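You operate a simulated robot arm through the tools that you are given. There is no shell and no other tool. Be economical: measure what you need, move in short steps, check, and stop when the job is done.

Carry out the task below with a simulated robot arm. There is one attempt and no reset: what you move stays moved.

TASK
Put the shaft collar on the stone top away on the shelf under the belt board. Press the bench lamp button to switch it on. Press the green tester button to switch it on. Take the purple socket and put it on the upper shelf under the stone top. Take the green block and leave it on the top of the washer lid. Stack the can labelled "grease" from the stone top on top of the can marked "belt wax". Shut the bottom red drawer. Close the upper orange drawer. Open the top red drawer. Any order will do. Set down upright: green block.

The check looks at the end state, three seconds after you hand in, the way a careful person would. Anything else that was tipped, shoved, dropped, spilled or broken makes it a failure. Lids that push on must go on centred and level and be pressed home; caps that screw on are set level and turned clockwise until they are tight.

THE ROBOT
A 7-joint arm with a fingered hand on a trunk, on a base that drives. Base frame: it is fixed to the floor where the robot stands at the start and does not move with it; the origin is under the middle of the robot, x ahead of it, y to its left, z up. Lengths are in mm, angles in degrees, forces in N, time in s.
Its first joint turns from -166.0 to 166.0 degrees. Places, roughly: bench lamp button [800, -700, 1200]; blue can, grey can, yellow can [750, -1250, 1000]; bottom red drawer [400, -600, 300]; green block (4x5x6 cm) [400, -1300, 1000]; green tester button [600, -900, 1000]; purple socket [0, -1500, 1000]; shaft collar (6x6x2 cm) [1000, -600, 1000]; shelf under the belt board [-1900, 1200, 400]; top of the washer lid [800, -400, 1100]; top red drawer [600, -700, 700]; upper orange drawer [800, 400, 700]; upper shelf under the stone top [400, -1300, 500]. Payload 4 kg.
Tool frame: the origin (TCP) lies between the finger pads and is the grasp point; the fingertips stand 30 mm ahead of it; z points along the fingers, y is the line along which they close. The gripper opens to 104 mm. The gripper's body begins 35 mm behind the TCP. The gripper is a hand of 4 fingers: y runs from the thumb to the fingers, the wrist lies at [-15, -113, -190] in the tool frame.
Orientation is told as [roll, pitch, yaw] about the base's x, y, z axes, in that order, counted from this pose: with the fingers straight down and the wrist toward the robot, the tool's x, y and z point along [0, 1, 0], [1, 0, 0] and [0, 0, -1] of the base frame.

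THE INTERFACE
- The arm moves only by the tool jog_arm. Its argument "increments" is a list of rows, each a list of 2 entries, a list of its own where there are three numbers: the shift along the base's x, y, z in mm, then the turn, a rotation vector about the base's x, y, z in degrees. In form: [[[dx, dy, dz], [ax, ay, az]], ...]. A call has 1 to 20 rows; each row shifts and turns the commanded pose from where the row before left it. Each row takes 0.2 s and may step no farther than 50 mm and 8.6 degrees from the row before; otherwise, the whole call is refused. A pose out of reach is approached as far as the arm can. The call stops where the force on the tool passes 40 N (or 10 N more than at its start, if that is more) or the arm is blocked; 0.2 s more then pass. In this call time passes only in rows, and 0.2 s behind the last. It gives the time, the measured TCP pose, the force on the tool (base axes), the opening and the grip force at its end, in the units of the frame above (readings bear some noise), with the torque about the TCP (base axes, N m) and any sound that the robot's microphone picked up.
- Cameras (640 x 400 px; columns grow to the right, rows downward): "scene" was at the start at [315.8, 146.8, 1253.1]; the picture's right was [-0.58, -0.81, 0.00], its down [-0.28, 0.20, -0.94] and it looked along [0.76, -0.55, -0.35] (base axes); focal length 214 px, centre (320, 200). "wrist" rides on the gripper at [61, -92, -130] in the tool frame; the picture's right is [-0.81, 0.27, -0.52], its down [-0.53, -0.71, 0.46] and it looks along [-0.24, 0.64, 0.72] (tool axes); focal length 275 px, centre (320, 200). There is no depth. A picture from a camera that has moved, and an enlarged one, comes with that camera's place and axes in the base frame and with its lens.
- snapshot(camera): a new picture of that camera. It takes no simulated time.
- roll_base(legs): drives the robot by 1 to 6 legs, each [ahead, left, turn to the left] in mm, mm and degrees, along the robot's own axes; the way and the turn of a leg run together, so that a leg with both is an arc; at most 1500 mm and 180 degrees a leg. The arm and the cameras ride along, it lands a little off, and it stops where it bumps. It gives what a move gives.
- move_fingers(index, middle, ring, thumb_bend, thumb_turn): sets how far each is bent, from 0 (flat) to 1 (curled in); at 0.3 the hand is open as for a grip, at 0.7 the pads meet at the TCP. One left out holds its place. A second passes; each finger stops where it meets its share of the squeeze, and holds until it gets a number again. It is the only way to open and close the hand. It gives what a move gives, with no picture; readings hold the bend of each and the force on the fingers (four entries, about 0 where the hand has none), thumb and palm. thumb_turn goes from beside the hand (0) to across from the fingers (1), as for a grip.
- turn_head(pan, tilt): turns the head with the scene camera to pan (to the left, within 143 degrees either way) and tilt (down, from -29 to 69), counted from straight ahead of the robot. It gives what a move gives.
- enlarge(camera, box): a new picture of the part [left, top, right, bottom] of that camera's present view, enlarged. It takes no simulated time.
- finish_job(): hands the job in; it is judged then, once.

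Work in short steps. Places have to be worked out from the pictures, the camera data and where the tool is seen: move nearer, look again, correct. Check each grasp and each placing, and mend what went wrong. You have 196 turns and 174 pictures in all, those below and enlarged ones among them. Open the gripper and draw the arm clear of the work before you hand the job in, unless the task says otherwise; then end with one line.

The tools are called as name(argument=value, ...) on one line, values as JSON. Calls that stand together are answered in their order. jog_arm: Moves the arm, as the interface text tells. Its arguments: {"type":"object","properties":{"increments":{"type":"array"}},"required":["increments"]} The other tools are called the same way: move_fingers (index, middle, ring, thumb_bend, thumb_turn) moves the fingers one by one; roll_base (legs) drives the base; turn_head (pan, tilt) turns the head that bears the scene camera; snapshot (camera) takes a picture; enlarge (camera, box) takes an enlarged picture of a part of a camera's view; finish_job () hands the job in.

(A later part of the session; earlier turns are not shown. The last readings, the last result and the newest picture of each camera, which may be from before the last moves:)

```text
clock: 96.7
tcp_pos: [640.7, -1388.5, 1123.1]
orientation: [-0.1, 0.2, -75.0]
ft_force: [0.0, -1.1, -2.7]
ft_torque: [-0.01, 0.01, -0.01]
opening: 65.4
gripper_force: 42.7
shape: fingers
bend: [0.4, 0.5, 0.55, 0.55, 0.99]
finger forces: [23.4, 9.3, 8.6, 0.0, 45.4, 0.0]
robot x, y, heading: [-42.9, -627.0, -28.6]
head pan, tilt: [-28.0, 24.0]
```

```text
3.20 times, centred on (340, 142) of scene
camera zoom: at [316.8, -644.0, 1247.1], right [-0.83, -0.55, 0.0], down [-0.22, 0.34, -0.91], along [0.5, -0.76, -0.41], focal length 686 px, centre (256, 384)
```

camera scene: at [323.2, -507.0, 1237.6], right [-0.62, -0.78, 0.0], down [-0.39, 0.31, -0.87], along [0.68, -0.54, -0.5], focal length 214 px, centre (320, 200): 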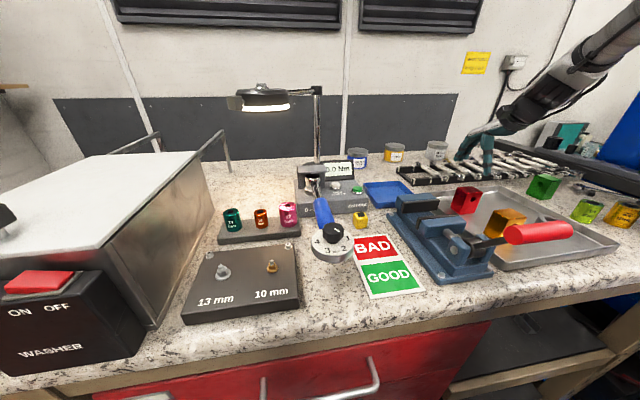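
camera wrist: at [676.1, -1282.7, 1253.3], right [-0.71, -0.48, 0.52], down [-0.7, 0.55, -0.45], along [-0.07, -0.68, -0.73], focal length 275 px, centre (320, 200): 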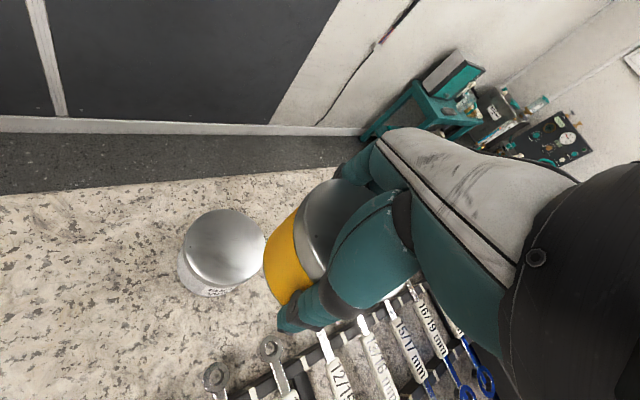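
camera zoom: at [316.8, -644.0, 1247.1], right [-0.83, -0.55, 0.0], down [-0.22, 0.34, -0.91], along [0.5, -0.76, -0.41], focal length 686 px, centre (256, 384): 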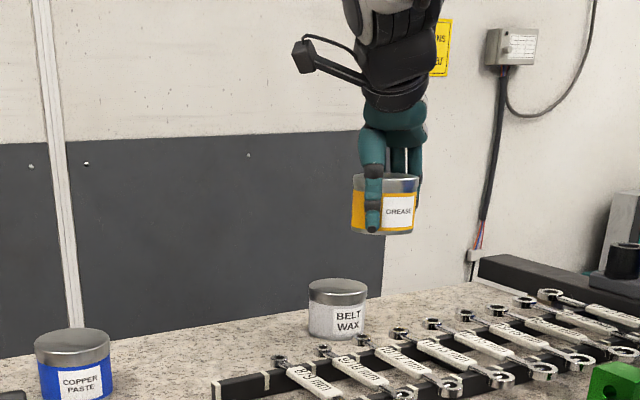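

Belt-wax can ≈(688,-1386,1008). I move the grease can directly above and check alignment in both views.

jog_arm(increments=[[[25, 2, 0], [0, 0, 0]], [[25, 2, 0], [0, 0, 0]], [[0, 0, -40], [0, 0, 0]]])

enlarge(camera="scene", box=[280, 100, 380, 200])

snapshot(camera="wrist")

```text
clock: 97.5
tcp_pos: [690.0, -1383.5, 1084.3]
orientation: [-0.2, 0.2, -75.0]
ft_force: [-0.4, -0.4, -2.0]
ft_torque: [0.0, -0.04, -0.02]
opening: 65.2
gripper_force: 42.8
shape: fingers
bend: [0.4, 0.5, 0.55, 0.55, 0.99]
finger forces: [23.3, 9.2, 8.5, 0.1, 45.1, 0.1]
robot x, y, heading: [-40.3, -628.3, -28.4]
head pan, tilt: [-28.0, 24.0]
```

```text
4.00 times, centred on (330, 150) of scene
camera zoom: at [316.6, -643.9, 1247.2], right [-0.83, -0.55, 0.0], down [-0.22, 0.34, -0.91], along [0.5, -0.76, -0.41], focal length 858 px, centre (280, 400)
```

zoom: 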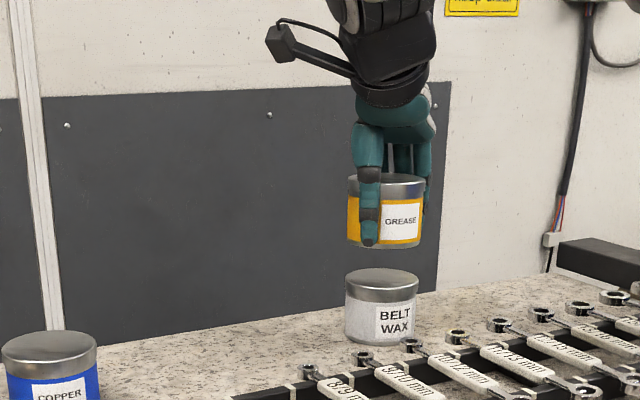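

```text
107 pictures are left
camera wrist: at [726.0, -1279.0, 1216.0], right [-0.71, -0.48, 0.52], down [-0.7, 0.55, -0.45], along [-0.07, -0.68, -0.73], focal length 275 px, centre (320, 200)
```

wrist: 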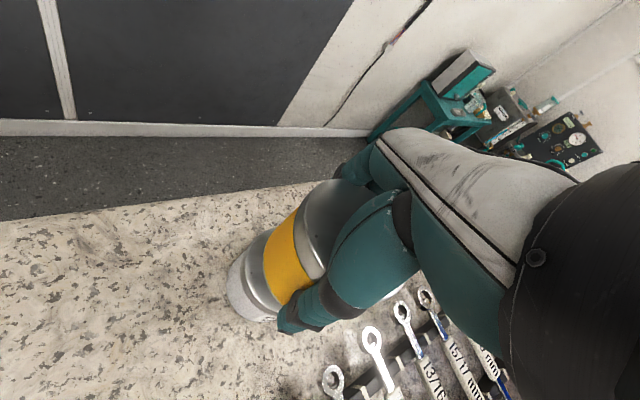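

Views agree the cans are coaxial. Lowering slowly to contact.

jog_arm(increments=[[[0, 0, -15], [0, 0, 0]], [[0, 0, -5], [0, 0, 0]], [[0, 0, -3], [0, 0, 0]], [[0, 0, -3], [0, 0, 0]], [[0, 0, -2], [0, 0, 0]]])

enlarge(camera="scene", box=[300, 120, 360, 190])

```text
clock: 98.7
tcp_pos: [689.0, -1384.2, 1056.2]
orientation: [-0.1, 0.3, -75.0]
ft_force: [-0.7, -0.7, -2.2]
ft_torque: [0.03, -0.03, -0.01]
opening: 65.3
gripper_force: 42.6
shape: fingers
bend: [0.4, 0.5, 0.55, 0.55, 0.99]
finger forces: [23.3, 9.1, 8.6, 0.0, 45.0, 0.0]
robot x, y, heading: [-42.2, -628.2, -28.4]
head pan, tilt: [-28.0, 24.0]
```

```text
5.71 times, centred on (330, 155) of scene
camera zoom: at [316.8, -644.0, 1247.1], right [-0.83, -0.55, 0.0], down [-0.22, 0.34, -0.91], along [0.5, -0.76, -0.41], focal length 1226 px, centre (263, 457)
```

zoom: 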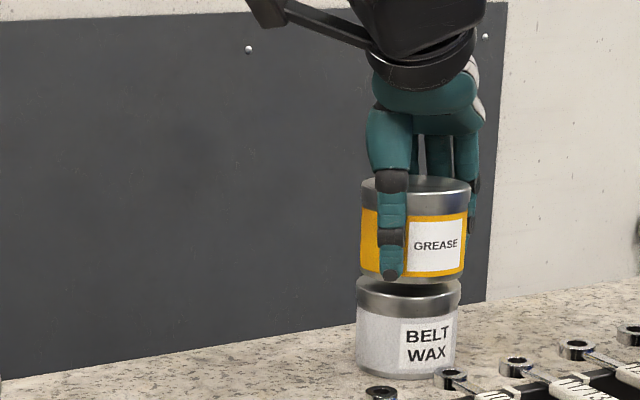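

Held can is ~3 mm to the right and ~20 mm above. Correct slightly and continue down.

jog_arm(increments=[[[3, 2, -8], [0, 0, 0]], [[0, 0, -3], [0, 0, 0]], [[0, 0, -2], [0, 0, 0]], [[0, 0, -2], [0, 0, 0]], [[0, 0, -2], [0, 0, 0]]])

enlarge(camera="scene", box=[300, 120, 360, 190])

```text
clock: 99.8
tcp_pos: [693.1, -1384.1, 1047.9]
orientation: [0.2, -0.4, -74.8]
ft_force: [-0.6, 2.3, 15.4]
ft_torque: [-0.5, 0.02, -0.02]
opening: 65.2
gripper_force: 44.3
shape: fingers
bend: [0.4, 0.5, 0.55, 0.56, 0.99]
finger forces: [22.8, 9.5, 9.5, 0.1, 46.1, 0.0]
robot x, y, heading: [-39.5, -628.5, -28.5]
head pan, tilt: [-28.0, 24.0]
stopped in row 5: the force on the tool passed its limit at 45 N (the readings are from after the stop); the commanded pose is now the measured one
```

```text
5.71 times, centred on (330, 155) of scene
camera zoom: at [316.3, -643.4, 1247.2], right [-0.83, -0.55, 0.0], down [-0.22, 0.34, -0.91], along [0.5, -0.76, -0.41], focal length 1226 px, centre (263, 457)
```

zoom: 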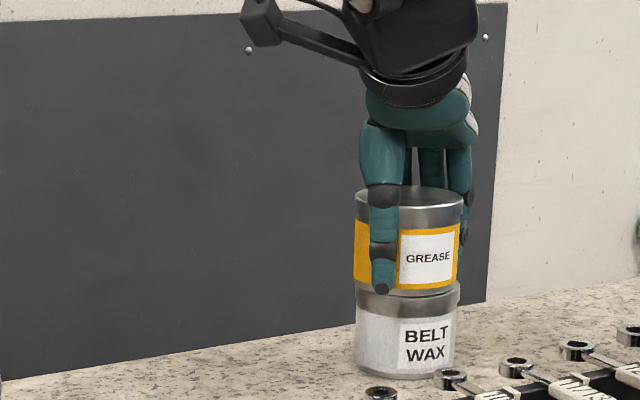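

Seated and concentric in this view. I relax the downward load slightly, then release.

jog_arm(increments=[[[0, 0, 0.8], [0, 0, 0]]])

move_fingers(index=0.3, middle=0.3, ring=0.3, thumb_bend=0.3)

enlarge(camera="scene", box=[300, 120, 360, 190])

```text
clock: 100.2
tcp_pos: [692.4, -1385.0, 1047.5]
orientation: [0.2, -0.5, -74.9]
ft_force: [1.1, -1.9, 18.6]
ft_torque: [-0.75, -0.02, 0.04]
opening: 65.2
gripper_force: 45.4
shape: fingers
bend: [0.4, 0.5, 0.55, 0.56, 0.99]
finger forces: [24.9, 11.1, 10.2, 0.0, 44.9, 0.1]
robot x, y, heading: [-40.1, -631.4, -28.5]
head pan, tilt: [-28.0, 24.0]
```

```text
clock: 101.2
tcp_pos: [693.5, -1385.0, 1044.6]
orientation: [0.1, -0.2, -74.9]
ft_force: [0.8, 0.8, 0.7]
ft_torque: [-0.01, 0.02, -0.01]
opening: 105.2
gripper_force: 1.8
shape: fingers
bend: [0.29, 0.3, 0.3, 0.3, 0.98]
finger forces: [1.8, 0.0, 0.0, 0.0, 2.5, 0.0]
robot x, y, heading: [-43.9, -629.3, -28.4]
head pan, tilt: [-28.0, 24.0]
```

```text
5.71 times, centred on (330, 155) of scene
camera zoom: at [316.7, -643.8, 1247.1], right [-0.83, -0.55, 0.0], down [-0.22, 0.34, -0.91], along [0.5, -0.76, -0.41], focal length 1226 px, centre (263, 457)
```

zoom: 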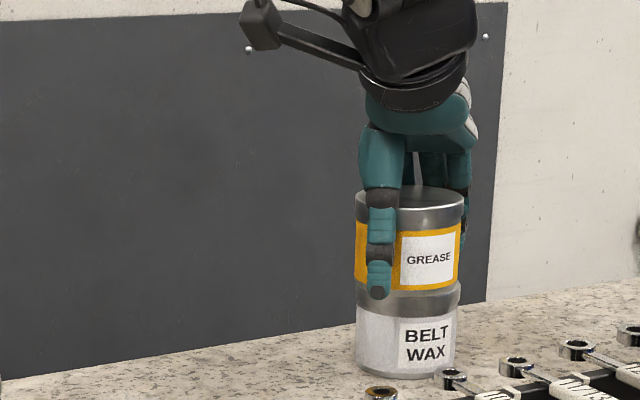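

Index and thumb still graze the can; I open wider before rising straight up.

move_fingers(index=0.12, middle=0.15, ring=0.15, thumb_bend=0.1)

jog_arm(increments=[[[0, 0, 15], [0, 0, 0]], [[0, 0, 25], [0, 0, 0]], [[0, 0, 40], [0, 0, 0]], [[0, 0, 45], [0, 0, 0]], [[0, 0, 45], [0, 0, 0]]])

enlarge(camera="scene", box=[300, 120, 360, 190])

snapshot(camera="wrist")

```text
clock: 102.2
tcp_pos: [692.6, -1384.2, 1045.0]
orientation: [0.2, -0.3, -74.9]
ft_force: [0.1, 0.6, 0.5]
ft_torque: [0.03, -0.02, 0.03]
opening: 143.4
gripper_force: 0.0
shape: fingers
bend: [0.12, 0.15, 0.15, 0.1, 0.96]
finger forces: [0.1, 0.0, 0.0, 0.0, 0.1, 0.0]
robot x, y, heading: [-39.6, -629.2, -28.8]
head pan, tilt: [-28.0, 24.0]
```

```text
clock: 103.4
tcp_pos: [695.7, -1387.8, 1212.5]
orientation: [0.0, -0.2, -74.9]
ft_force: [0.7, 0.0, -0.5]
ft_torque: [-0.01, 0.0, -0.01]
opening: 143.3
gripper_force: 0.0
shape: fingers
bend: [0.12, 0.15, 0.15, 0.1, 0.96]
finger forces: [0.0, 0.0, 0.0, 0.1, 0.1, 0.0]
robot x, y, heading: [-39.4, -626.8, -28.4]
head pan, tilt: [-28.0, 24.0]
```

```text
5.71 times, centred on (330, 155) of scene
camera zoom: at [316.9, -643.9, 1247.1], right [-0.83, -0.55, 0.0], down [-0.22, 0.34, -0.91], along [0.5, -0.76, -0.41], focal length 1226 px, centre (263, 457)
```

zoom: 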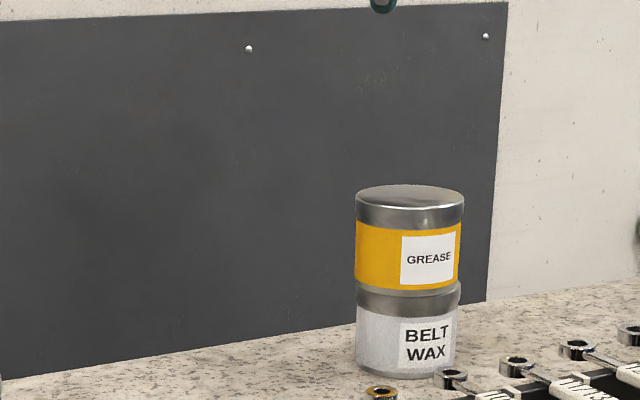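

```text
102 pictures are left
camera wrist: at [729.6, -1282.0, 1343.4], right [-0.71, -0.47, 0.52], down [-0.7, 0.55, -0.46], along [-0.07, -0.69, -0.72], focal length 275 px, centre (320, 200)
```

wrist: 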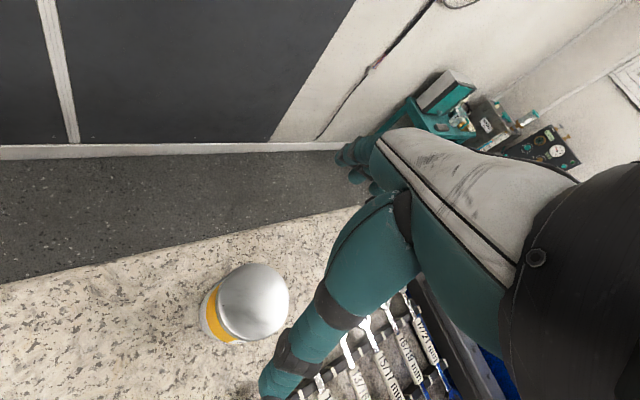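

Stack is good. Now look at the green block and purple socket on the right end.

turn_head(pan=-45, tilt=30)

snapshot(camera="scene")

jog_arm(increments=[[[-45, 10, 10], [0, 0, 7]], [[-45, 10, 10], [0, 0, 7]], [[-45, 10, 10], [0, 0, 7]], [[-45, 10, 10], [0, 0, 7]], [[-45, 0, 10], [0, 0, 7]], [[-45, 0, 10], [0, 0, 7]]])

snapshot(camera="wrist")

```text
clock: 104.2
tcp_pos: [695.0, -1388.4, 1212.3]
orientation: [0.2, -0.4, -75.0]
ft_force: [-0.4, -0.3, -0.2]
ft_torque: [0.01, 0.03, 0.03]
opening: 143.3
gripper_force: 0.1
shape: fingers
bend: [0.12, 0.15, 0.15, 0.1, 0.96]
finger forces: [0.0, 0.0, 0.0, 0.0, 0.0, 0.0]
robot x, y, heading: [-37.7, -630.3, -28.7]
head pan, tilt: [-45.0, 30.0]
```

```text
101 pictures are left
camera scene: at [291.5, -653.5, 1237.6], right [-0.96, -0.28, 0.0], down [-0.14, 0.48, -0.87], along [0.25, -0.83, -0.5], focal length 214 px, centre (320, 200)
```

scene: 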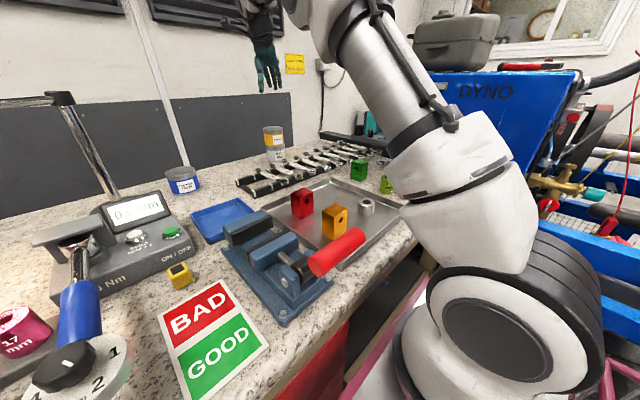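

```text
clock: 105.6
tcp_pos: [423.7, -1344.9, 1274.4]
orientation: [0.1, -0.3, -32.9]
ft_force: [1.0, 0.1, -0.8]
ft_torque: [-0.01, -0.01, 0.01]
opening: 143.4
gripper_force: 0.1
shape: fingers
bend: [0.12, 0.15, 0.15, 0.1, 0.96]
finger forces: [0.0, 0.0, 0.0, 0.0, 0.1, 0.1]
robot x, y, heading: [-40.3, -628.6, -28.5]
head pan, tilt: [-45.0, 30.0]
```

```text
100 pictures are left
camera wrist: at [378.4, -1243.0, 1405.2], right [-0.21, -0.83, 0.52], down [-0.89, -0.06, -0.46], along [0.42, -0.55, -0.72], focal length 275 px, centre (320, 200)
```

wrist: 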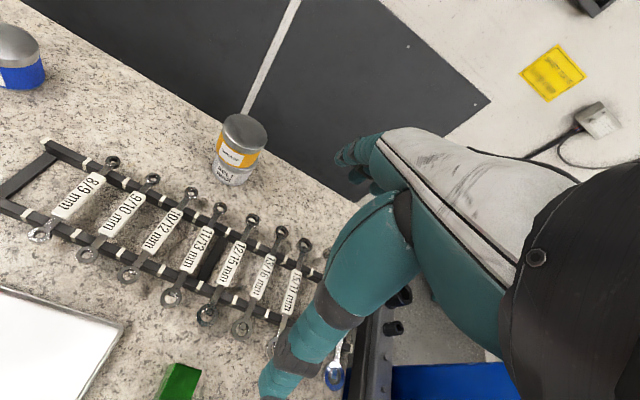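

Green block ≈(360,-1305). I shift the hand back so the wrist camera sees it and the sockets.

jog_arm(increments=[[[-45, 10, 0], [0, 0, 0]], [[-45, 10, 0], [0, 0, 0]], [[-45, 10, 0], [0, 0, 0]], [[-45, 10, 0], [0, 0, 0]], [[-45, 0, 0], [0, 0, 0]]])

snapshot(camera="wrist")

enlarge(camera="scene", box=[300, 120, 460, 220])

```text
clock: 106.8
tcp_pos: [199.2, -1305.3, 1275.6]
orientation: [0.1, -0.4, -32.8]
ft_force: [0.2, 0.1, -0.1]
ft_torque: [0.02, 0.01, -0.01]
opening: 143.6
gripper_force: 0.1
shape: fingers
bend: [0.12, 0.15, 0.15, 0.1, 0.96]
finger forces: [0.1, 0.0, 0.1, 0.0, 0.0, 0.1]
robot x, y, heading: [-38.7, -631.3, -28.3]
head pan, tilt: [-45.0, 30.0]
```

```text
99 pictures are left
camera wrist: at [154.5, -1202.6, 1406.8], right [-0.21, -0.83, 0.52], down [-0.89, -0.06, -0.46], along [0.41, -0.55, -0.72], focal length 275 px, centre (320, 200)
```

wrist: 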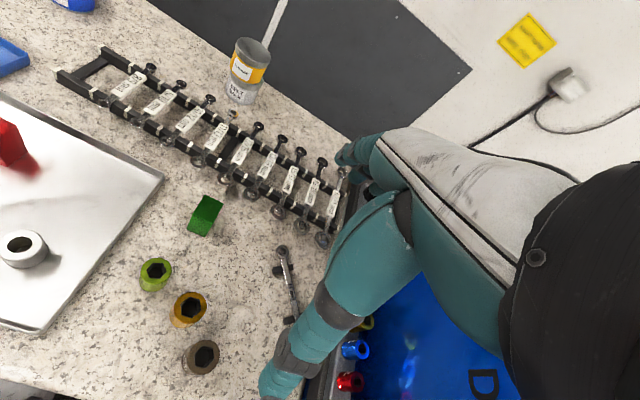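

```text
4.00 times, centred on (380, 170) of scene
camera zoom: at [291.6, -653.4, 1237.5], right [-0.96, -0.28, 0.0], down [-0.14, 0.48, -0.87], along [0.25, -0.83, -0.5], focal length 858 px, centre (80, 320)
```

zoom: 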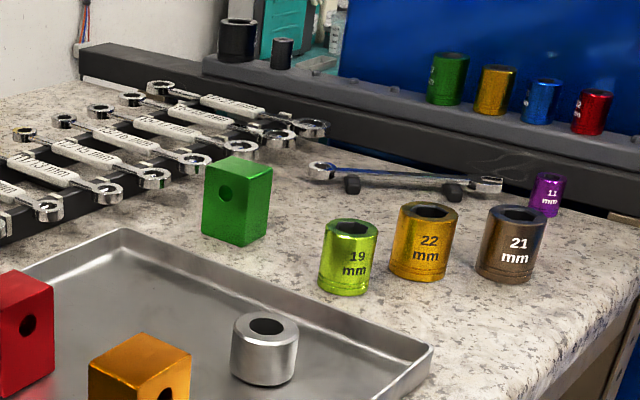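

Block ≈(354,-1291), standing on bench; purple 11 mm socket ≈(116,-1401) near the right end. I move to view the socket with the wrist camera.

jog_arm(increments=[[[-26, -11, -10], [0, 0, -8.2]], [[-26, -11, -10], [0, 0, -8.2]], [[-26, -11, -10], [0, 0, -8.2]], [[-26, -11, -10], [0, 0, -8.2]], [[-26, -11, -10], [0, 0, -8.2]], [[-26, -11, -10], [0, 0, -8.2]], [[-23, -11, -10], [0, 0, -8.2]]])

snapshot(camera="wrist")

```text
clock: 108.4
tcp_pos: [16.4, -1382.6, 1204.6]
orientation: [0.2, -0.3, -90.4]
ft_force: [-0.3, 0.4, -0.6]
ft_torque: [-0.01, 0.02, 0.0]
opening: 143.3
gripper_force: 0.1
shape: fingers
bend: [0.12, 0.15, 0.15, 0.1, 0.96]
finger forces: [0.0, 0.0, 0.0, 0.1, 0.0, 0.0]
robot x, y, heading: [-42.5, -631.2, -28.5]
head pan, tilt: [-45.0, 30.0]
```

```text
97 pictures are left
camera wrist: at [79.4, -1288.6, 1335.1], right [-0.81, -0.27, 0.52], down [-0.53, 0.71, -0.46], along [-0.25, -0.65, -0.72], focal length 275 px, centre (320, 200)
```

wrist: 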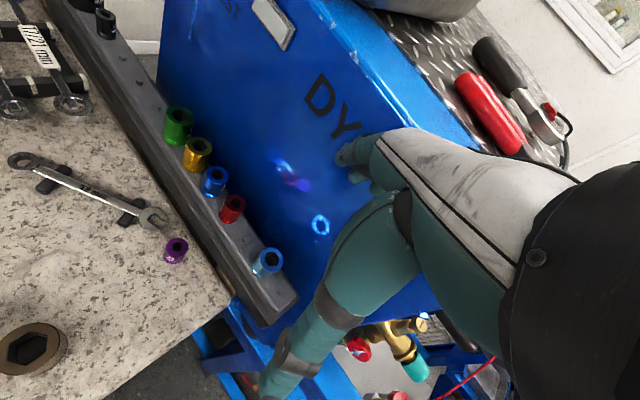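

Socket ≈(110,-1424, top ≈973), tightly boxed in by the rail (29 mm) and a wrench end. I'll hook it with only the ring finger from behind and draw it into open space first. Set the fingers and yaw -70°, and look.

move_fingers(index=1, middle=1, ring=0.7, thumb_bend=0)

jog_arm(increments=[[[33, -12, -30], [0, 0, 5]], [[33, -12, -30], [0, 0, 5]], [[33, -13, -30], [0, 0, 5]], [[32, -13, -30], [0, 0, 5]]])

snapshot(camera="wrist")

turn_head(pan=-55, tilt=24)

enlarge(camera="scene", box=[300, 100, 420, 220])

```text
clock: 109.4
tcp_pos: [18.6, -1380.7, 1204.4]
orientation: [0.2, -0.3, -90.2]
ft_force: [-0.1, -0.4, 0.0]
ft_torque: [0.02, 0.01, 0.04]
opening: 73.8
gripper_force: 0.1
shape: fingers
bend: [1.0, 1.0, 0.7, 0.0, 0.95]
finger forces: [0.0, 0.0, 0.0, 0.0, 0.0, 0.1]
robot x, y, heading: [-39.7, -628.0, -28.4]
head pan, tilt: [-45.0, 30.0]
```

```text
clock: 110.4
tcp_pos: [150.5, -1432.0, 1087.6]
orientation: [0.2, -0.3, -70.3]
ft_force: [-0.3, 0.0, 0.7]
ft_torque: [0.0, -0.02, -0.01]
opening: 74.0
gripper_force: 0.0
shape: fingers
bend: [1.0, 1.0, 0.7, 0.0, 0.95]
finger forces: [0.0, 0.0, 0.0, 0.0, 0.0, 0.0]
robot x, y, heading: [-39.5, -626.7, -28.7]
head pan, tilt: [-45.0, 30.0]
```

```text
96 pictures are left
camera wrist: at [175.9, -1323.4, 1218.5], right [-0.67, -0.53, 0.52], down [-0.74, 0.49, -0.46], along [-0.01, -0.69, -0.72], focal length 275 px, centre (320, 200)
```

wrist: 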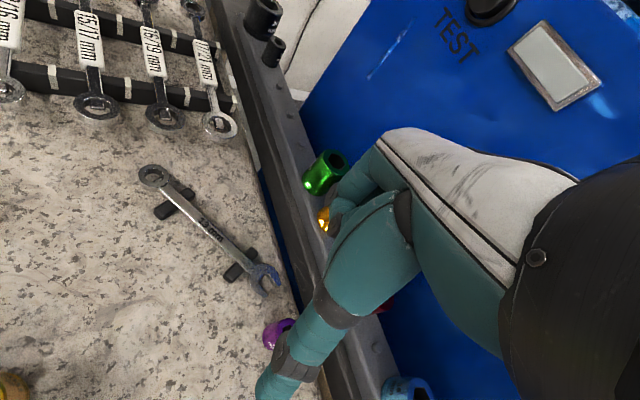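

```text
clock: 111.1
tcp_pos: [150.3, -1432.0, 1089.3]
orientation: [0.2, -0.3, -70.3]
ft_force: [-0.4, -0.6, 0.6]
ft_torque: [0.01, 0.01, -0.02]
opening: 74.1
gripper_force: 0.1
shape: fingers
bend: [1.0, 1.0, 0.7, 0.0, 0.95]
finger forces: [0.0, 0.0, 0.0, 0.0, 0.0, 0.0]
robot x, y, heading: [-41.0, -627.6, -28.8]
head pan, tilt: [-55.0, 24.0]
```

```text
3.33 times, centred on (360, 160) of scene
camera zoom: at [276.2, -658.6, 1247.1], right [-0.99, -0.11, 0.0], down [-0.05, 0.4, -0.91], along [0.1, -0.91, -0.41], focal length 715 px, centre (187, 333)
```

zoom: 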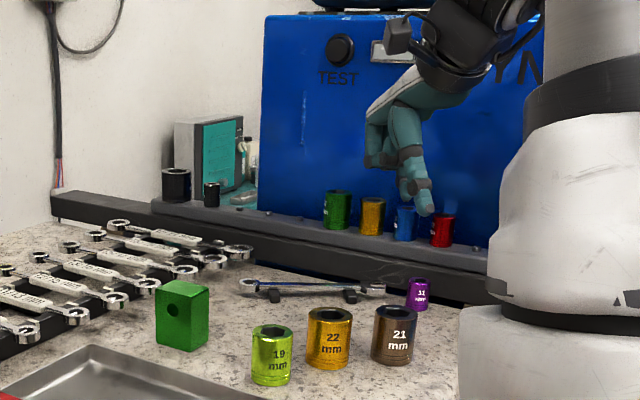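

The bench edge, then the dyno rail, lie just behind the socket. I back the hand off to get an unobstructed close wrist view.

jog_arm(increments=[[[-20, 30, 0], [0, 0, 0]], [[-20, 30, 0], [0, 0, 0]]])

enlarge(camera="wrist", box=[180, 140, 380, 340])

enlarge(camera="scene", box=[340, 130, 400, 200])

```text
clock: 111.7
tcp_pos: [112.1, -1371.6, 1086.0]
orientation: [0.2, -0.2, -70.3]
ft_force: [0.7, -0.3, 0.4]
ft_torque: [0.02, 0.01, 0.0]
opening: 74.0
gripper_force: 0.0
shape: fingers
bend: [1.0, 1.0, 0.7, 0.0, 0.95]
finger forces: [0.0, 0.0, 0.1, 0.0, 0.1, 0.1]
robot x, y, heading: [-37.9, -627.6, -28.7]
head pan, tilt: [-55.0, 24.0]
```

```text
2.00 times, centred on (280, 240) of wrist
camera zoom: at [139.3, -1263.6, 1215.8], right [-0.67, -0.53, 0.52], down [-0.74, 0.49, -0.46], along [-0.01, -0.69, -0.72], focal length 551 px, centre (400, 120)
```

zoom: 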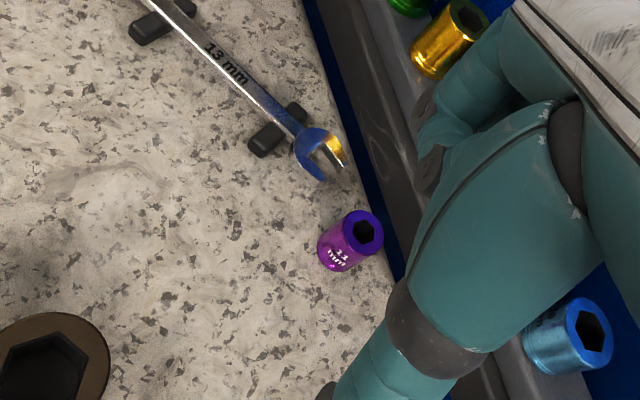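

```text
5.71 times, centred on (370, 165) of scene
camera zoom: at [276.3, -658.8, 1247.1], right [-0.99, -0.11, 0.0], down [-0.05, 0.4, -0.91], along [0.1, -0.91, -0.41], focal length 1226 px, centre (34, 400)
```

zoom: 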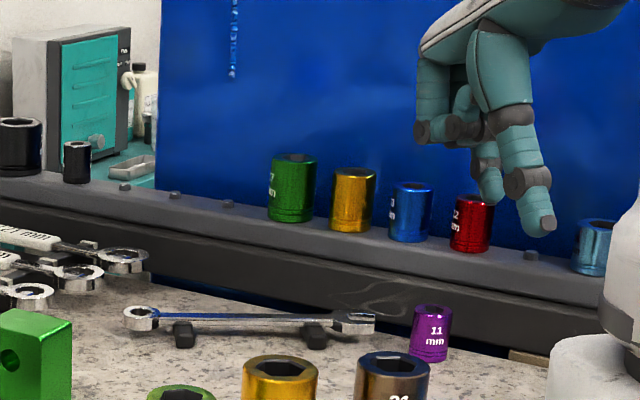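

Clear measurement: socket centre ≈(105,-1416), top 983, radius 13; rail ~41 mm behind, wrench jaw ~34 mm aside. I position the ring fingertip just behind it, still above.

jog_arm(increments=[[[15, -24, -20], [0, 0, 0]], [[15, -24, -20], [0, 0, 0]], [[0, 0, -24], [0, 0, 0]]])

enlarge(camera="wrist", box=[180, 200, 380, 400])

enlarge(camera="scene", box=[340, 130, 400, 200])

```text
clock: 112.5
tcp_pos: [141.5, -1416.9, 1020.0]
orientation: [0.3, -0.4, -70.3]
ft_force: [0.4, 0.3, -0.1]
ft_torque: [-0.02, 0.0, 0.02]
opening: 74.1
gripper_force: 0.1
shape: fingers
bend: [1.0, 1.0, 0.7, 0.0, 0.95]
finger forces: [0.0, 0.0, 0.1, 0.0, 0.0, 0.0]
robot x, y, heading: [-37.4, -632.7, -28.5]
head pan, tilt: [-55.0, 24.0]
```

```text
2.00 times, centred on (280, 300) of wrist
camera zoom: at [167.9, -1310.2, 1150.8], right [-0.67, -0.53, 0.52], down [-0.74, 0.49, -0.46], along [-0.01, -0.69, -0.72], focal length 551 px, centre (400, 0)
```

zoom: 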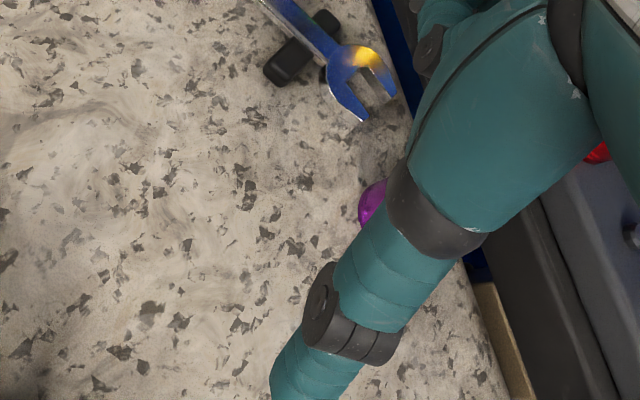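

```text
5.71 times, centred on (370, 165) of scene
camera zoom: at [276.1, -658.4, 1247.1], right [-0.99, -0.11, 0.0], down [-0.05, 0.4, -0.91], along [0.1, -0.91, -0.41], focal length 1226 px, centre (34, 400)
```

zoom: 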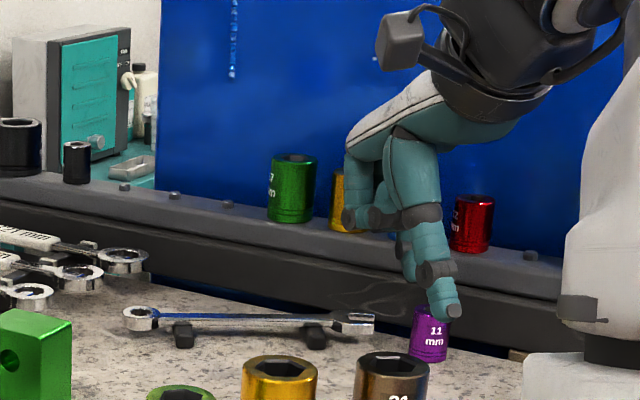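

Ring tip sits right behind the socket. Small outward correction, then lower to near the table.

jog_arm(increments=[[[1, -4, -8], [0, 0, 0]], [[0, 0, -8], [0, 0, 0]], [[0, 0, -8], [0, 0, 0]], [[0, 0, -7], [0, 0, 0]], [[0, 0, -5], [0, 0, 0]]])

enlarge(camera="scene", box=[340, 130, 400, 200])

```text
clock: 113.7
tcp_pos: [141.2, -1423.4, 986.7]
orientation: [0.2, -0.4, -70.2]
ft_force: [0.6, 0.2, 0.6]
ft_torque: [0.02, 0.0, 0.01]
opening: 74.0
gripper_force: 0.1
shape: fingers
bend: [1.0, 1.0, 0.7, 0.0, 0.95]
finger forces: [0.0, 0.1, 0.0, 0.1, 0.1, 0.0]
robot x, y, heading: [-42.3, -627.1, -28.3]
head pan, tilt: [-55.0, 24.0]
```

```text
5.71 times, centred on (370, 165) of scene
camera zoom: at [276.1, -658.6, 1247.1], right [-0.99, -0.11, 0.0], down [-0.05, 0.4, -0.91], along [0.1, -0.91, -0.41], focal length 1226 px, centre (34, 400)
```

zoom: 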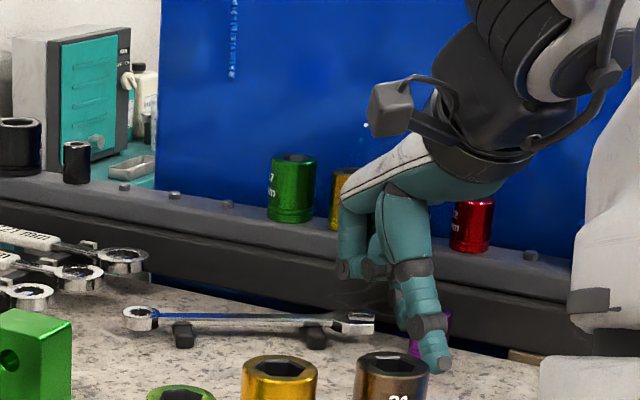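

No contact on the way down. Now draw the socket toward the open area slowly.

jog_arm(increments=[[[-2.4, 6.6, 0], [0, 0, 0]], [[-2.4, 6.6, 0], [0, 0, 0]], [[-2.4, 6.6, 0], [0, 0, 0]], [[-2.4, 6.6, 0], [0, 0, 0]], [[-2.4, 6.6, 0], [0, 0, 0]], [[-2.4, 6.6, 0], [0, 0, 0]], [[-2.4, 6.6, 0], [0, 0, 0]], [[-2.4, 6.6, 0], [0, 0, 0]], [[-2.4, 6.6, 0], [0, 0, 0]]])

enlarge(camera="scene", box=[340, 130, 400, 200])

enlarge(camera="wrist", box=[180, 200, 380, 400])

```text
clock: 115.7
tcp_pos: [121.7, -1363.5, 986.1]
orientation: [0.2, -0.3, -70.3]
ft_force: [-0.6, -0.3, -0.2]
ft_torque: [0.02, -0.01, -0.02]
opening: 74.0
gripper_force: 0.1
shape: fingers
bend: [1.0, 1.0, 0.7, 0.0, 0.95]
finger forces: [0.0, 0.0, 0.2, 0.0, 0.0, 0.0]
robot x, y, heading: [-43.2, -630.3, -28.5]
head pan, tilt: [-55.0, 24.0]
```

```text
5.71 times, centred on (370, 165) of scene
camera zoom: at [276.1, -658.7, 1247.1], right [-0.99, -0.11, 0.0], down [-0.05, 0.4, -0.91], along [0.1, -0.91, -0.41], focal length 1226 px, centre (34, 400)
```

zoom: 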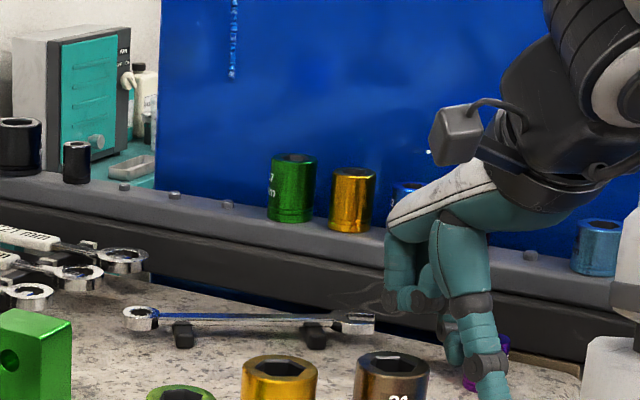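

```text
2.00 times, centred on (280, 300) of wrist
camera zoom: at [146.8, -1255.9, 1116.2], right [-0.67, -0.53, 0.52], down [-0.74, 0.49, -0.46], along [-0.01, -0.69, -0.72], focal length 551 px, centre (400, 0)
```

zoom: 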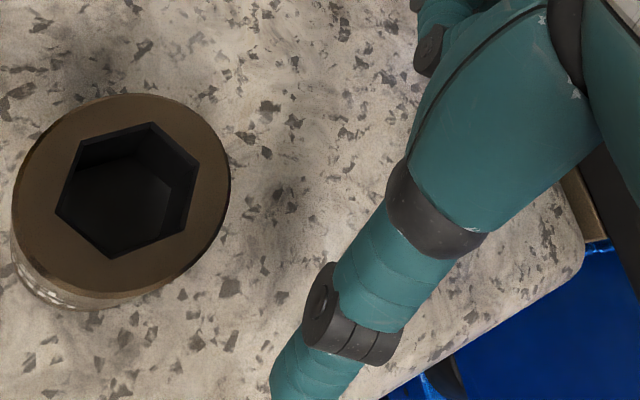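

The socket has moved into the open, about 35 mm from the front edge. I back the finger off and rise to look.

jog_arm(increments=[[[1.7, -4.7, 0], [0, 0, 0]], [[0, 0, 30], [0, 0, 0]], [[0, 0, 40], [0, 0, 0]], [[-5, -30, 40], [0, 0, 0]], [[-5, -40, 20], [0, 0, 0]]])

snapshot(camera="wrist")

enlarge(camera="scene", box=[340, 130, 440, 210])

```text
refused: row 4 steps farther than a row can; nothing moved
```

```text
87 pictures are left
camera wrist: at [146.8, -1255.9, 1116.2], right [-0.67, -0.53, 0.52], down [-0.74, 0.49, -0.46], along [-0.01, -0.69, -0.72], focal length 275 px, centre (320, 200)
```

wrist: 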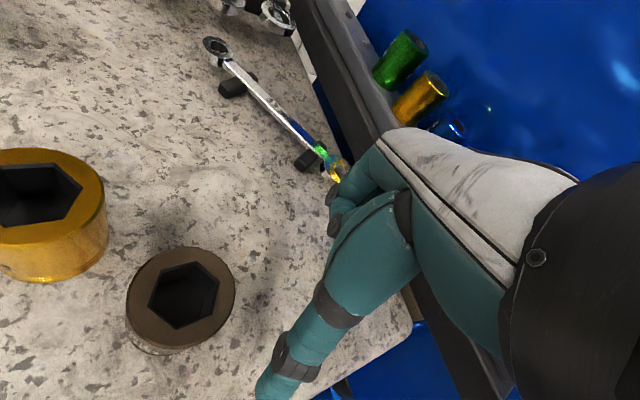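

```text
5.00 times, centred on (390, 170) of scene
camera zoom: at [276.1, -658.7, 1247.1], right [-0.99, -0.11, 0.0], down [-0.05, 0.4, -0.91], along [0.1, -0.91, -0.41], focal length 1072 px, centre (-30, 350)
```

zoom: 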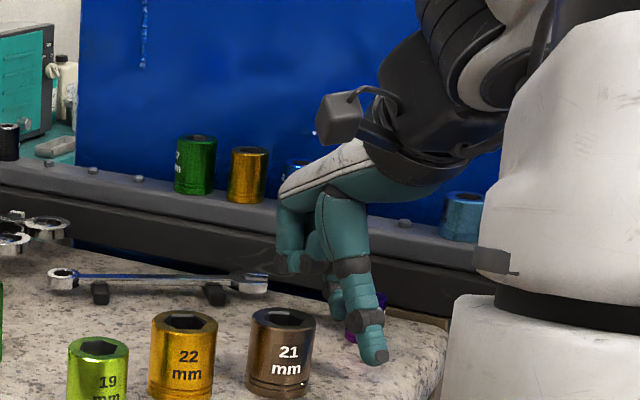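

Row too long again; I split it properly and move to a viewing spot.

jog_arm(increments=[[[1.7, -4.7, 0], [0, 0, 0]], [[0, 0, 30], [0, 0, 0]], [[0, 0, 45], [0, 0, 0]], [[0, 0, 45], [0, 0, 0]], [[-33, -8, 0], [0, 0, 0]], [[-33, -8, 0], [0, 0, 0]], [[-33, -8, 0], [0, 0, 0]], [[-33, -8, 0], [0, 0, 0]]])

snapshot(camera="wrist")

enlarge(camera="scene", box=[340, 130, 440, 210])

```text
clock: 117.5
tcp_pos: [-10.8, -1399.2, 1102.3]
orientation: [0.2, -0.3, -70.2]
ft_force: [0.8, 0.6, 0.6]
ft_torque: [0.03, -0.01, 0.05]
opening: 73.9
gripper_force: 0.0
shape: fingers
bend: [1.0, 1.0, 0.7, 0.0, 0.95]
finger forces: [0.0, 0.0, 0.1, 0.0, 0.0, 0.0]
robot x, y, heading: [-37.8, -626.5, -28.4]
head pan, tilt: [-55.0, 24.0]
```

```text
85 pictures are left
camera wrist: at [16.1, -1291.7, 1232.9], right [-0.67, -0.53, 0.52], down [-0.74, 0.49, -0.46], along [-0.01, -0.69, -0.72], focal length 275 px, centre (320, 200)
```

wrist: 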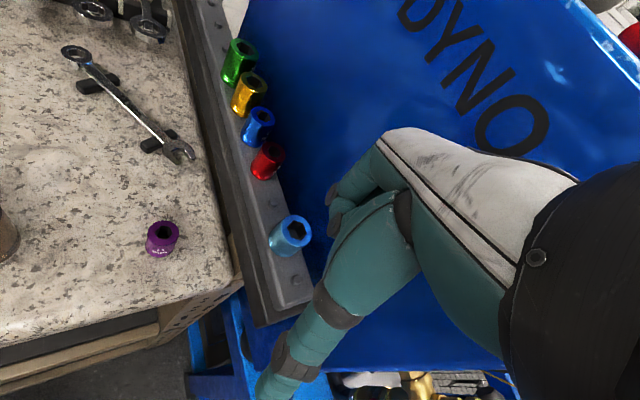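

```text
5.00 times, centred on (390, 170) of scene
camera zoom: at [276.3, -658.4, 1247.1], right [-0.99, -0.11, 0.0], down [-0.05, 0.4, -0.91], along [0.1, -0.91, -0.41], focal length 1072 px, centre (-30, 350)
```

zoom: 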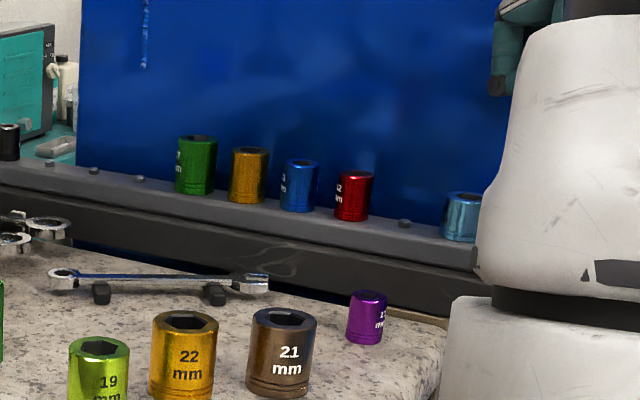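

Socket stands free at ≈(83,-1365). Before grasping I back off to see the shelf under the stone top and plan the hand angle.

jog_arm(increments=[[[0, 15, 45], [0, 0, 0]], [[0, 15, 45], [0, 0, 0]]])

roll_base(legs=[[-450, -50, 0]])

turn_head(pan=-30, tilt=38)

snapshot(camera="scene")

```text
clock: 118.1
tcp_pos: [-9.6, -1368.2, 1191.8]
orientation: [0.2, -0.1, -70.3]
ft_force: [0.0, -1.1, -0.9]
ft_torque: [0.04, 0.03, 0.03]
opening: 73.8
gripper_force: 0.0
shape: fingers
bend: [1.0, 1.0, 0.7, 0.0, 0.95]
finger forces: [0.1, 0.0, 0.1, 0.0, 0.0, 0.0]
robot x, y, heading: [-36.7, -624.3, -28.5]
head pan, tilt: [-55.0, 24.0]
```

```text
clock: 120.8
tcp_pos: [-419.0, -1203.6, 1191.3]
orientation: [0.2, -0.2, -70.3]
ft_force: [0.8, 0.1, 0.8]
ft_torque: [0.01, 0.01, -0.01]
opening: 74.0
gripper_force: 0.1
shape: fingers
bend: [1.0, 1.0, 0.7, 0.0, 0.95]
finger forces: [0.0, 0.1, 0.0, 0.0, 0.0, 0.1]
robot x, y, heading: [-449.3, -466.0, -28.4]
head pan, tilt: [-55.0, 24.0]
```

```text
clock: 121.7
tcp_pos: [-419.7, -1204.2, 1192.2]
orientation: [0.3, -0.3, -70.3]
ft_force: [0.4, 0.7, -0.1]
ft_torque: [0.0, 0.01, 0.02]
opening: 74.0
gripper_force: 0.1
shape: fingers
bend: [1.0, 1.0, 0.7, 0.0, 0.95]
finger forces: [0.0, 0.0, 0.1, 0.0, 0.1, 0.0]
robot x, y, heading: [-453.2, -465.8, -28.5]
head pan, tilt: [-30.0, 38.0]
```

```text
83 pictures are left
camera scene: at [-98.9, -475.4, 1225.2], right [-0.85, -0.52, 0.0], down [-0.32, 0.53, -0.79], along [0.41, -0.67, -0.62], focal length 214 px, centre (320, 200)
```

scene: 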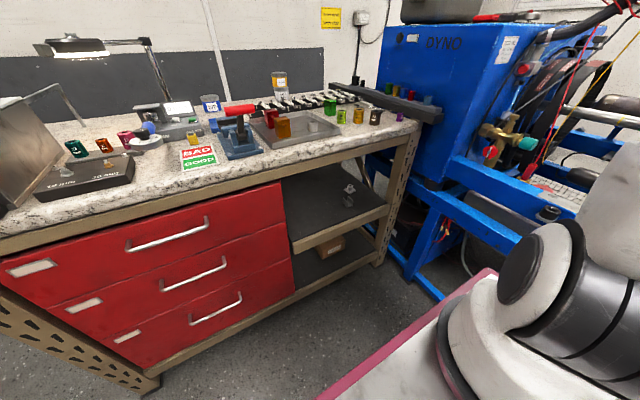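

Shelf: surface z≈535, opening up to ≈850, spans well; I'll use a hand rolled so the closing axis is along the bench and tilted ~28° forward for both pick and place. Re-shape the hand (index+middle vs thumb) and move above the socket.

move_fingers(index=0.47, middle=0.47, ring=1, thumb_bend=0.45, thumb_turn=1)

jog_arm(increments=[[[41, -13, 0], [0, 0, -8.1]], [[41, -13, 0], [0, 0, -8.1]], [[41, -13, 0], [0, 0, -8.1]], [[41, -13, 0], [0, 0, -8.1]], [[41, -13, 0], [0, 0, -8.1]], [[41, -13, 0], [0, 0, -8.0]], [[41, -13, 0], [-3.34, -6.16, 0]], [[41, -13, 0], [-3.34, -6.16, 0]], [[41, -13, 0], [-3.34, -6.16, 0]], [[41, -13, 0], [-3.34, -6.16, 0]], [[41, -13, 0], [0, 0, 0]], [[41, -13, 0], [0, 0, 0]], [[0, 0, -45], [0, 0, 0]], [[0, 0, -45], [0, 0, 0]]])

turn_head(pan=-30, tilt=25)

enlarge(camera="scene", box=[330, 80, 490, 200])

snapshot(camera="wrist")

```text
clock: 122.7
tcp_pos: [-419.8, -1204.6, 1191.3]
orientation: [0.2, -0.4, -70.3]
ft_force: [1.1, -0.5, -0.1]
ft_torque: [0.01, 0.0, 0.04]
opening: 62.6
gripper_force: 0.0
shape: fingers
bend: [0.47, 0.47, 1.0, 0.45, 0.99]
finger forces: [0.1, 0.0, 0.0, 0.0, 0.0, 0.0]
robot x, y, heading: [-451.9, -465.1, -28.2]
head pan, tilt: [-30.0, 38.0]
```

```text
clock: 125.7
tcp_pos: [71.7, -1360.8, 1103.4]
orientation: [28.2, -0.1, -118.9]
ft_force: [-0.2, 0.6, 0.1]
ft_torque: [-0.01, 0.0, 0.07]
opening: 62.2
gripper_force: 0.0
shape: fingers
bend: [0.47, 0.47, 1.0, 0.45, 0.99]
finger forces: [0.1, 0.1, 0.1, 0.1, 0.0, 0.1]
robot x, y, heading: [-451.4, -466.9, -28.5]
head pan, tilt: [-30.0, 38.0]
```

```text
clock: 126.4
tcp_pos: [71.4, -1359.8, 1103.2]
orientation: [28.1, -0.1, -118.9]
ft_force: [-0.2, 0.2, -0.4]
ft_torque: [0.0, 0.01, -0.02]
opening: 62.5
gripper_force: 0.1
shape: fingers
bend: [0.47, 0.47, 1.0, 0.45, 0.99]
finger forces: [0.1, 0.1, 0.1, 0.0, 0.0, 0.0]
robot x, y, heading: [-449.5, -462.6, -28.5]
head pan, tilt: [-30.0, 25.0]
```

```text
3.33 times, centred on (410, 140) of scene
camera zoom: at [-95.7, -480.3, 1245.4], right [-0.85, -0.52, 0.0], down [-0.22, 0.36, -0.91], along [0.47, -0.77, -0.42], focal length 715 px, centre (20, 400)
```

zoom: 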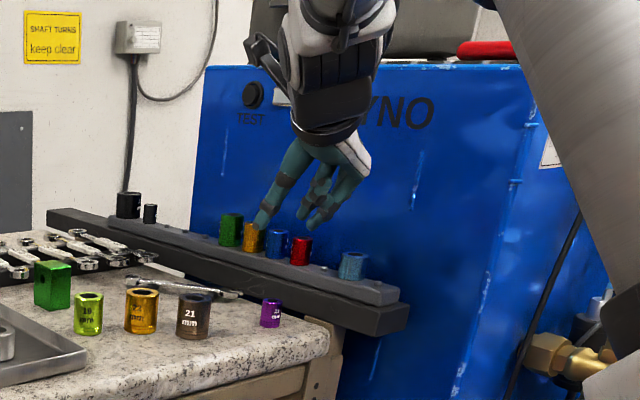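

```text
81 pictures are left
camera wrist: at [109.9, -1275.3, 1247.2], right [-0.97, 0.22, 0.07], down [0.12, 0.75, -0.65], along [-0.2, -0.63, -0.75], focal length 275 px, centre (320, 200)
```

wrist: 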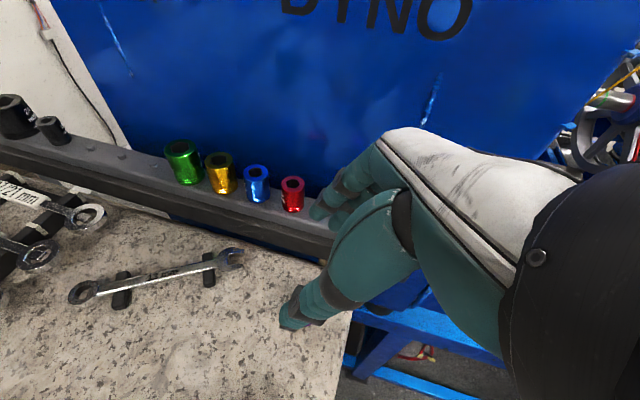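

Alignment matches predictions. Lower around the socket.

jog_arm(increments=[[[2, 0, -45], [0, 0, 0]], [[1, 0, -35], [0, 0, 0]], [[0, 0, -15], [0, 0, 0]], [[0, 0, -10], [0, 0, 0]], [[0, 0, -6], [0, 0, 0]]])

enlarge(camera="scene", box=[350, 120, 430, 190])

```text
clock: 127.6
tcp_pos: [78.1, -1361.4, 993.2]
orientation: [28.2, -0.1, -118.9]
ft_force: [0.2, -0.4, -0.2]
ft_torque: [0.0, 0.01, -0.02]
opening: 62.6
gripper_force: 0.0
shape: fingers
bend: [0.47, 0.47, 1.0, 0.45, 0.99]
finger forces: [0.1, 0.0, 0.0, 0.0, 0.0, 0.0]
robot x, y, heading: [-451.2, -467.9, -28.2]
head pan, tilt: [-30.0, 25.0]
```

```text
5.71 times, centred on (390, 155) of scene
camera zoom: at [-95.8, -480.3, 1245.5], right [-0.85, -0.52, 0.0], down [-0.22, 0.36, -0.91], along [0.47, -0.77, -0.42], focal length 1226 px, centre (-80, 457)
```

zoom: 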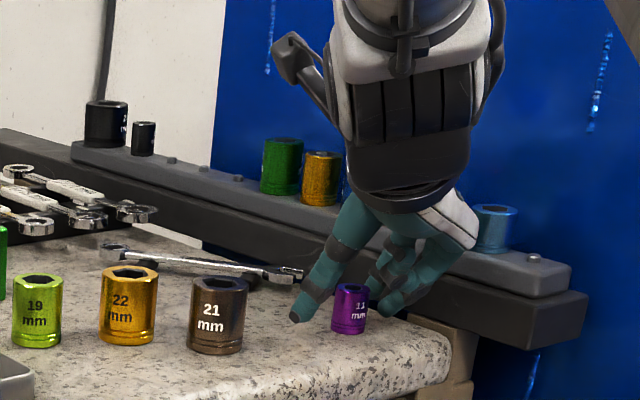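

Socket is between thumb and fingers. Close.

jog_arm(increments=[[[0, 0, -4], [0, 0, 0]]])

move_fingers(index=0.72, middle=0.72, thumb_bend=0.72)

enlarge(camera="scene", box=[350, 120, 430, 190])

```text
clock: 128.0
tcp_pos: [76.7, -1360.6, 987.2]
orientation: [28.1, -0.1, -119.0]
ft_force: [-0.6, 0.6, 1.4]
ft_torque: [-0.02, 0.01, -0.01]
opening: 62.3
gripper_force: 0.7
shape: fingers
bend: [0.47, 0.47, 1.0, 0.45, 0.99]
finger forces: [0.0, 1.6, 0.0, 0.0, 0.0, 0.0]
robot x, y, heading: [-451.4, -466.3, -28.6]
head pan, tilt: [-30.0, 25.0]
```

```text
clock: 129.0
tcp_pos: [76.9, -1361.0, 987.2]
orientation: [28.1, -0.1, -118.9]
ft_force: [-0.2, -0.2, 0.5]
ft_torque: [0.0, 0.01, 0.0]
opening: 16.5
gripper_force: 10.4
shape: fingers
bend: [0.71, 0.66, 1.0, 0.62, 1.0]
finger forces: [5.3, 5.2, 0.1, 0.0, 10.2, 0.1]
robot x, y, heading: [-448.3, -465.4, -28.3]
head pan, tilt: [-30.0, 25.0]
```

```text
5.71 times, centred on (390, 155) of scene
camera zoom: at [-95.7, -480.4, 1245.5], right [-0.85, -0.52, 0.0], down [-0.22, 0.36, -0.91], along [0.47, -0.77, -0.42], focal length 1226 px, centre (-80, 457)
```

zoom: 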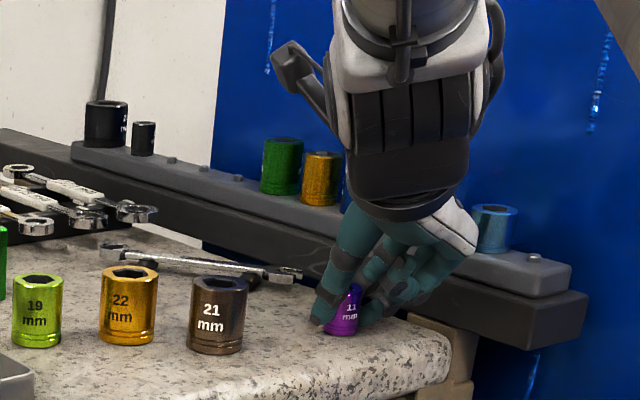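

The grip is past the socket's centre (it leans and shows in front of the fingers). I reopen and look before shifting back.

move_fingers(index=0.47, middle=0.47, thumb_bend=0.42)

enlarge(camera="scene", box=[350, 120, 430, 190])

```text
clock: 130.0
tcp_pos: [77.5, -1360.0, 987.4]
orientation: [28.2, 0.0, -118.9]
ft_force: [-0.6, -0.6, 0.0]
ft_torque: [0.03, 0.03, 0.03]
opening: 65.7
gripper_force: 0.2
shape: fingers
bend: [0.47, 0.47, 1.0, 0.42, 0.99]
finger forces: [0.0, 0.4, 0.0, 0.1, 0.0, 0.0]
robot x, y, heading: [-449.4, -457.1, -28.5]
head pan, tilt: [-30.0, 25.0]
```

```text
5.71 times, centred on (390, 155) of scene
camera zoom: at [-95.7, -480.3, 1245.5], right [-0.85, -0.52, 0.0], down [-0.22, 0.36, -0.91], along [0.47, -0.77, -0.42], focal length 1226 px, centre (-80, 457)
```

zoom: 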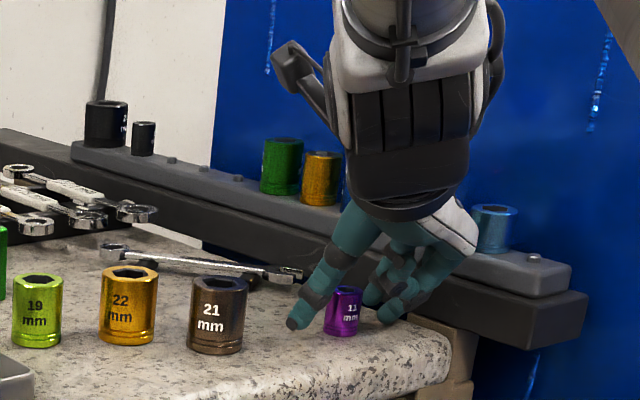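

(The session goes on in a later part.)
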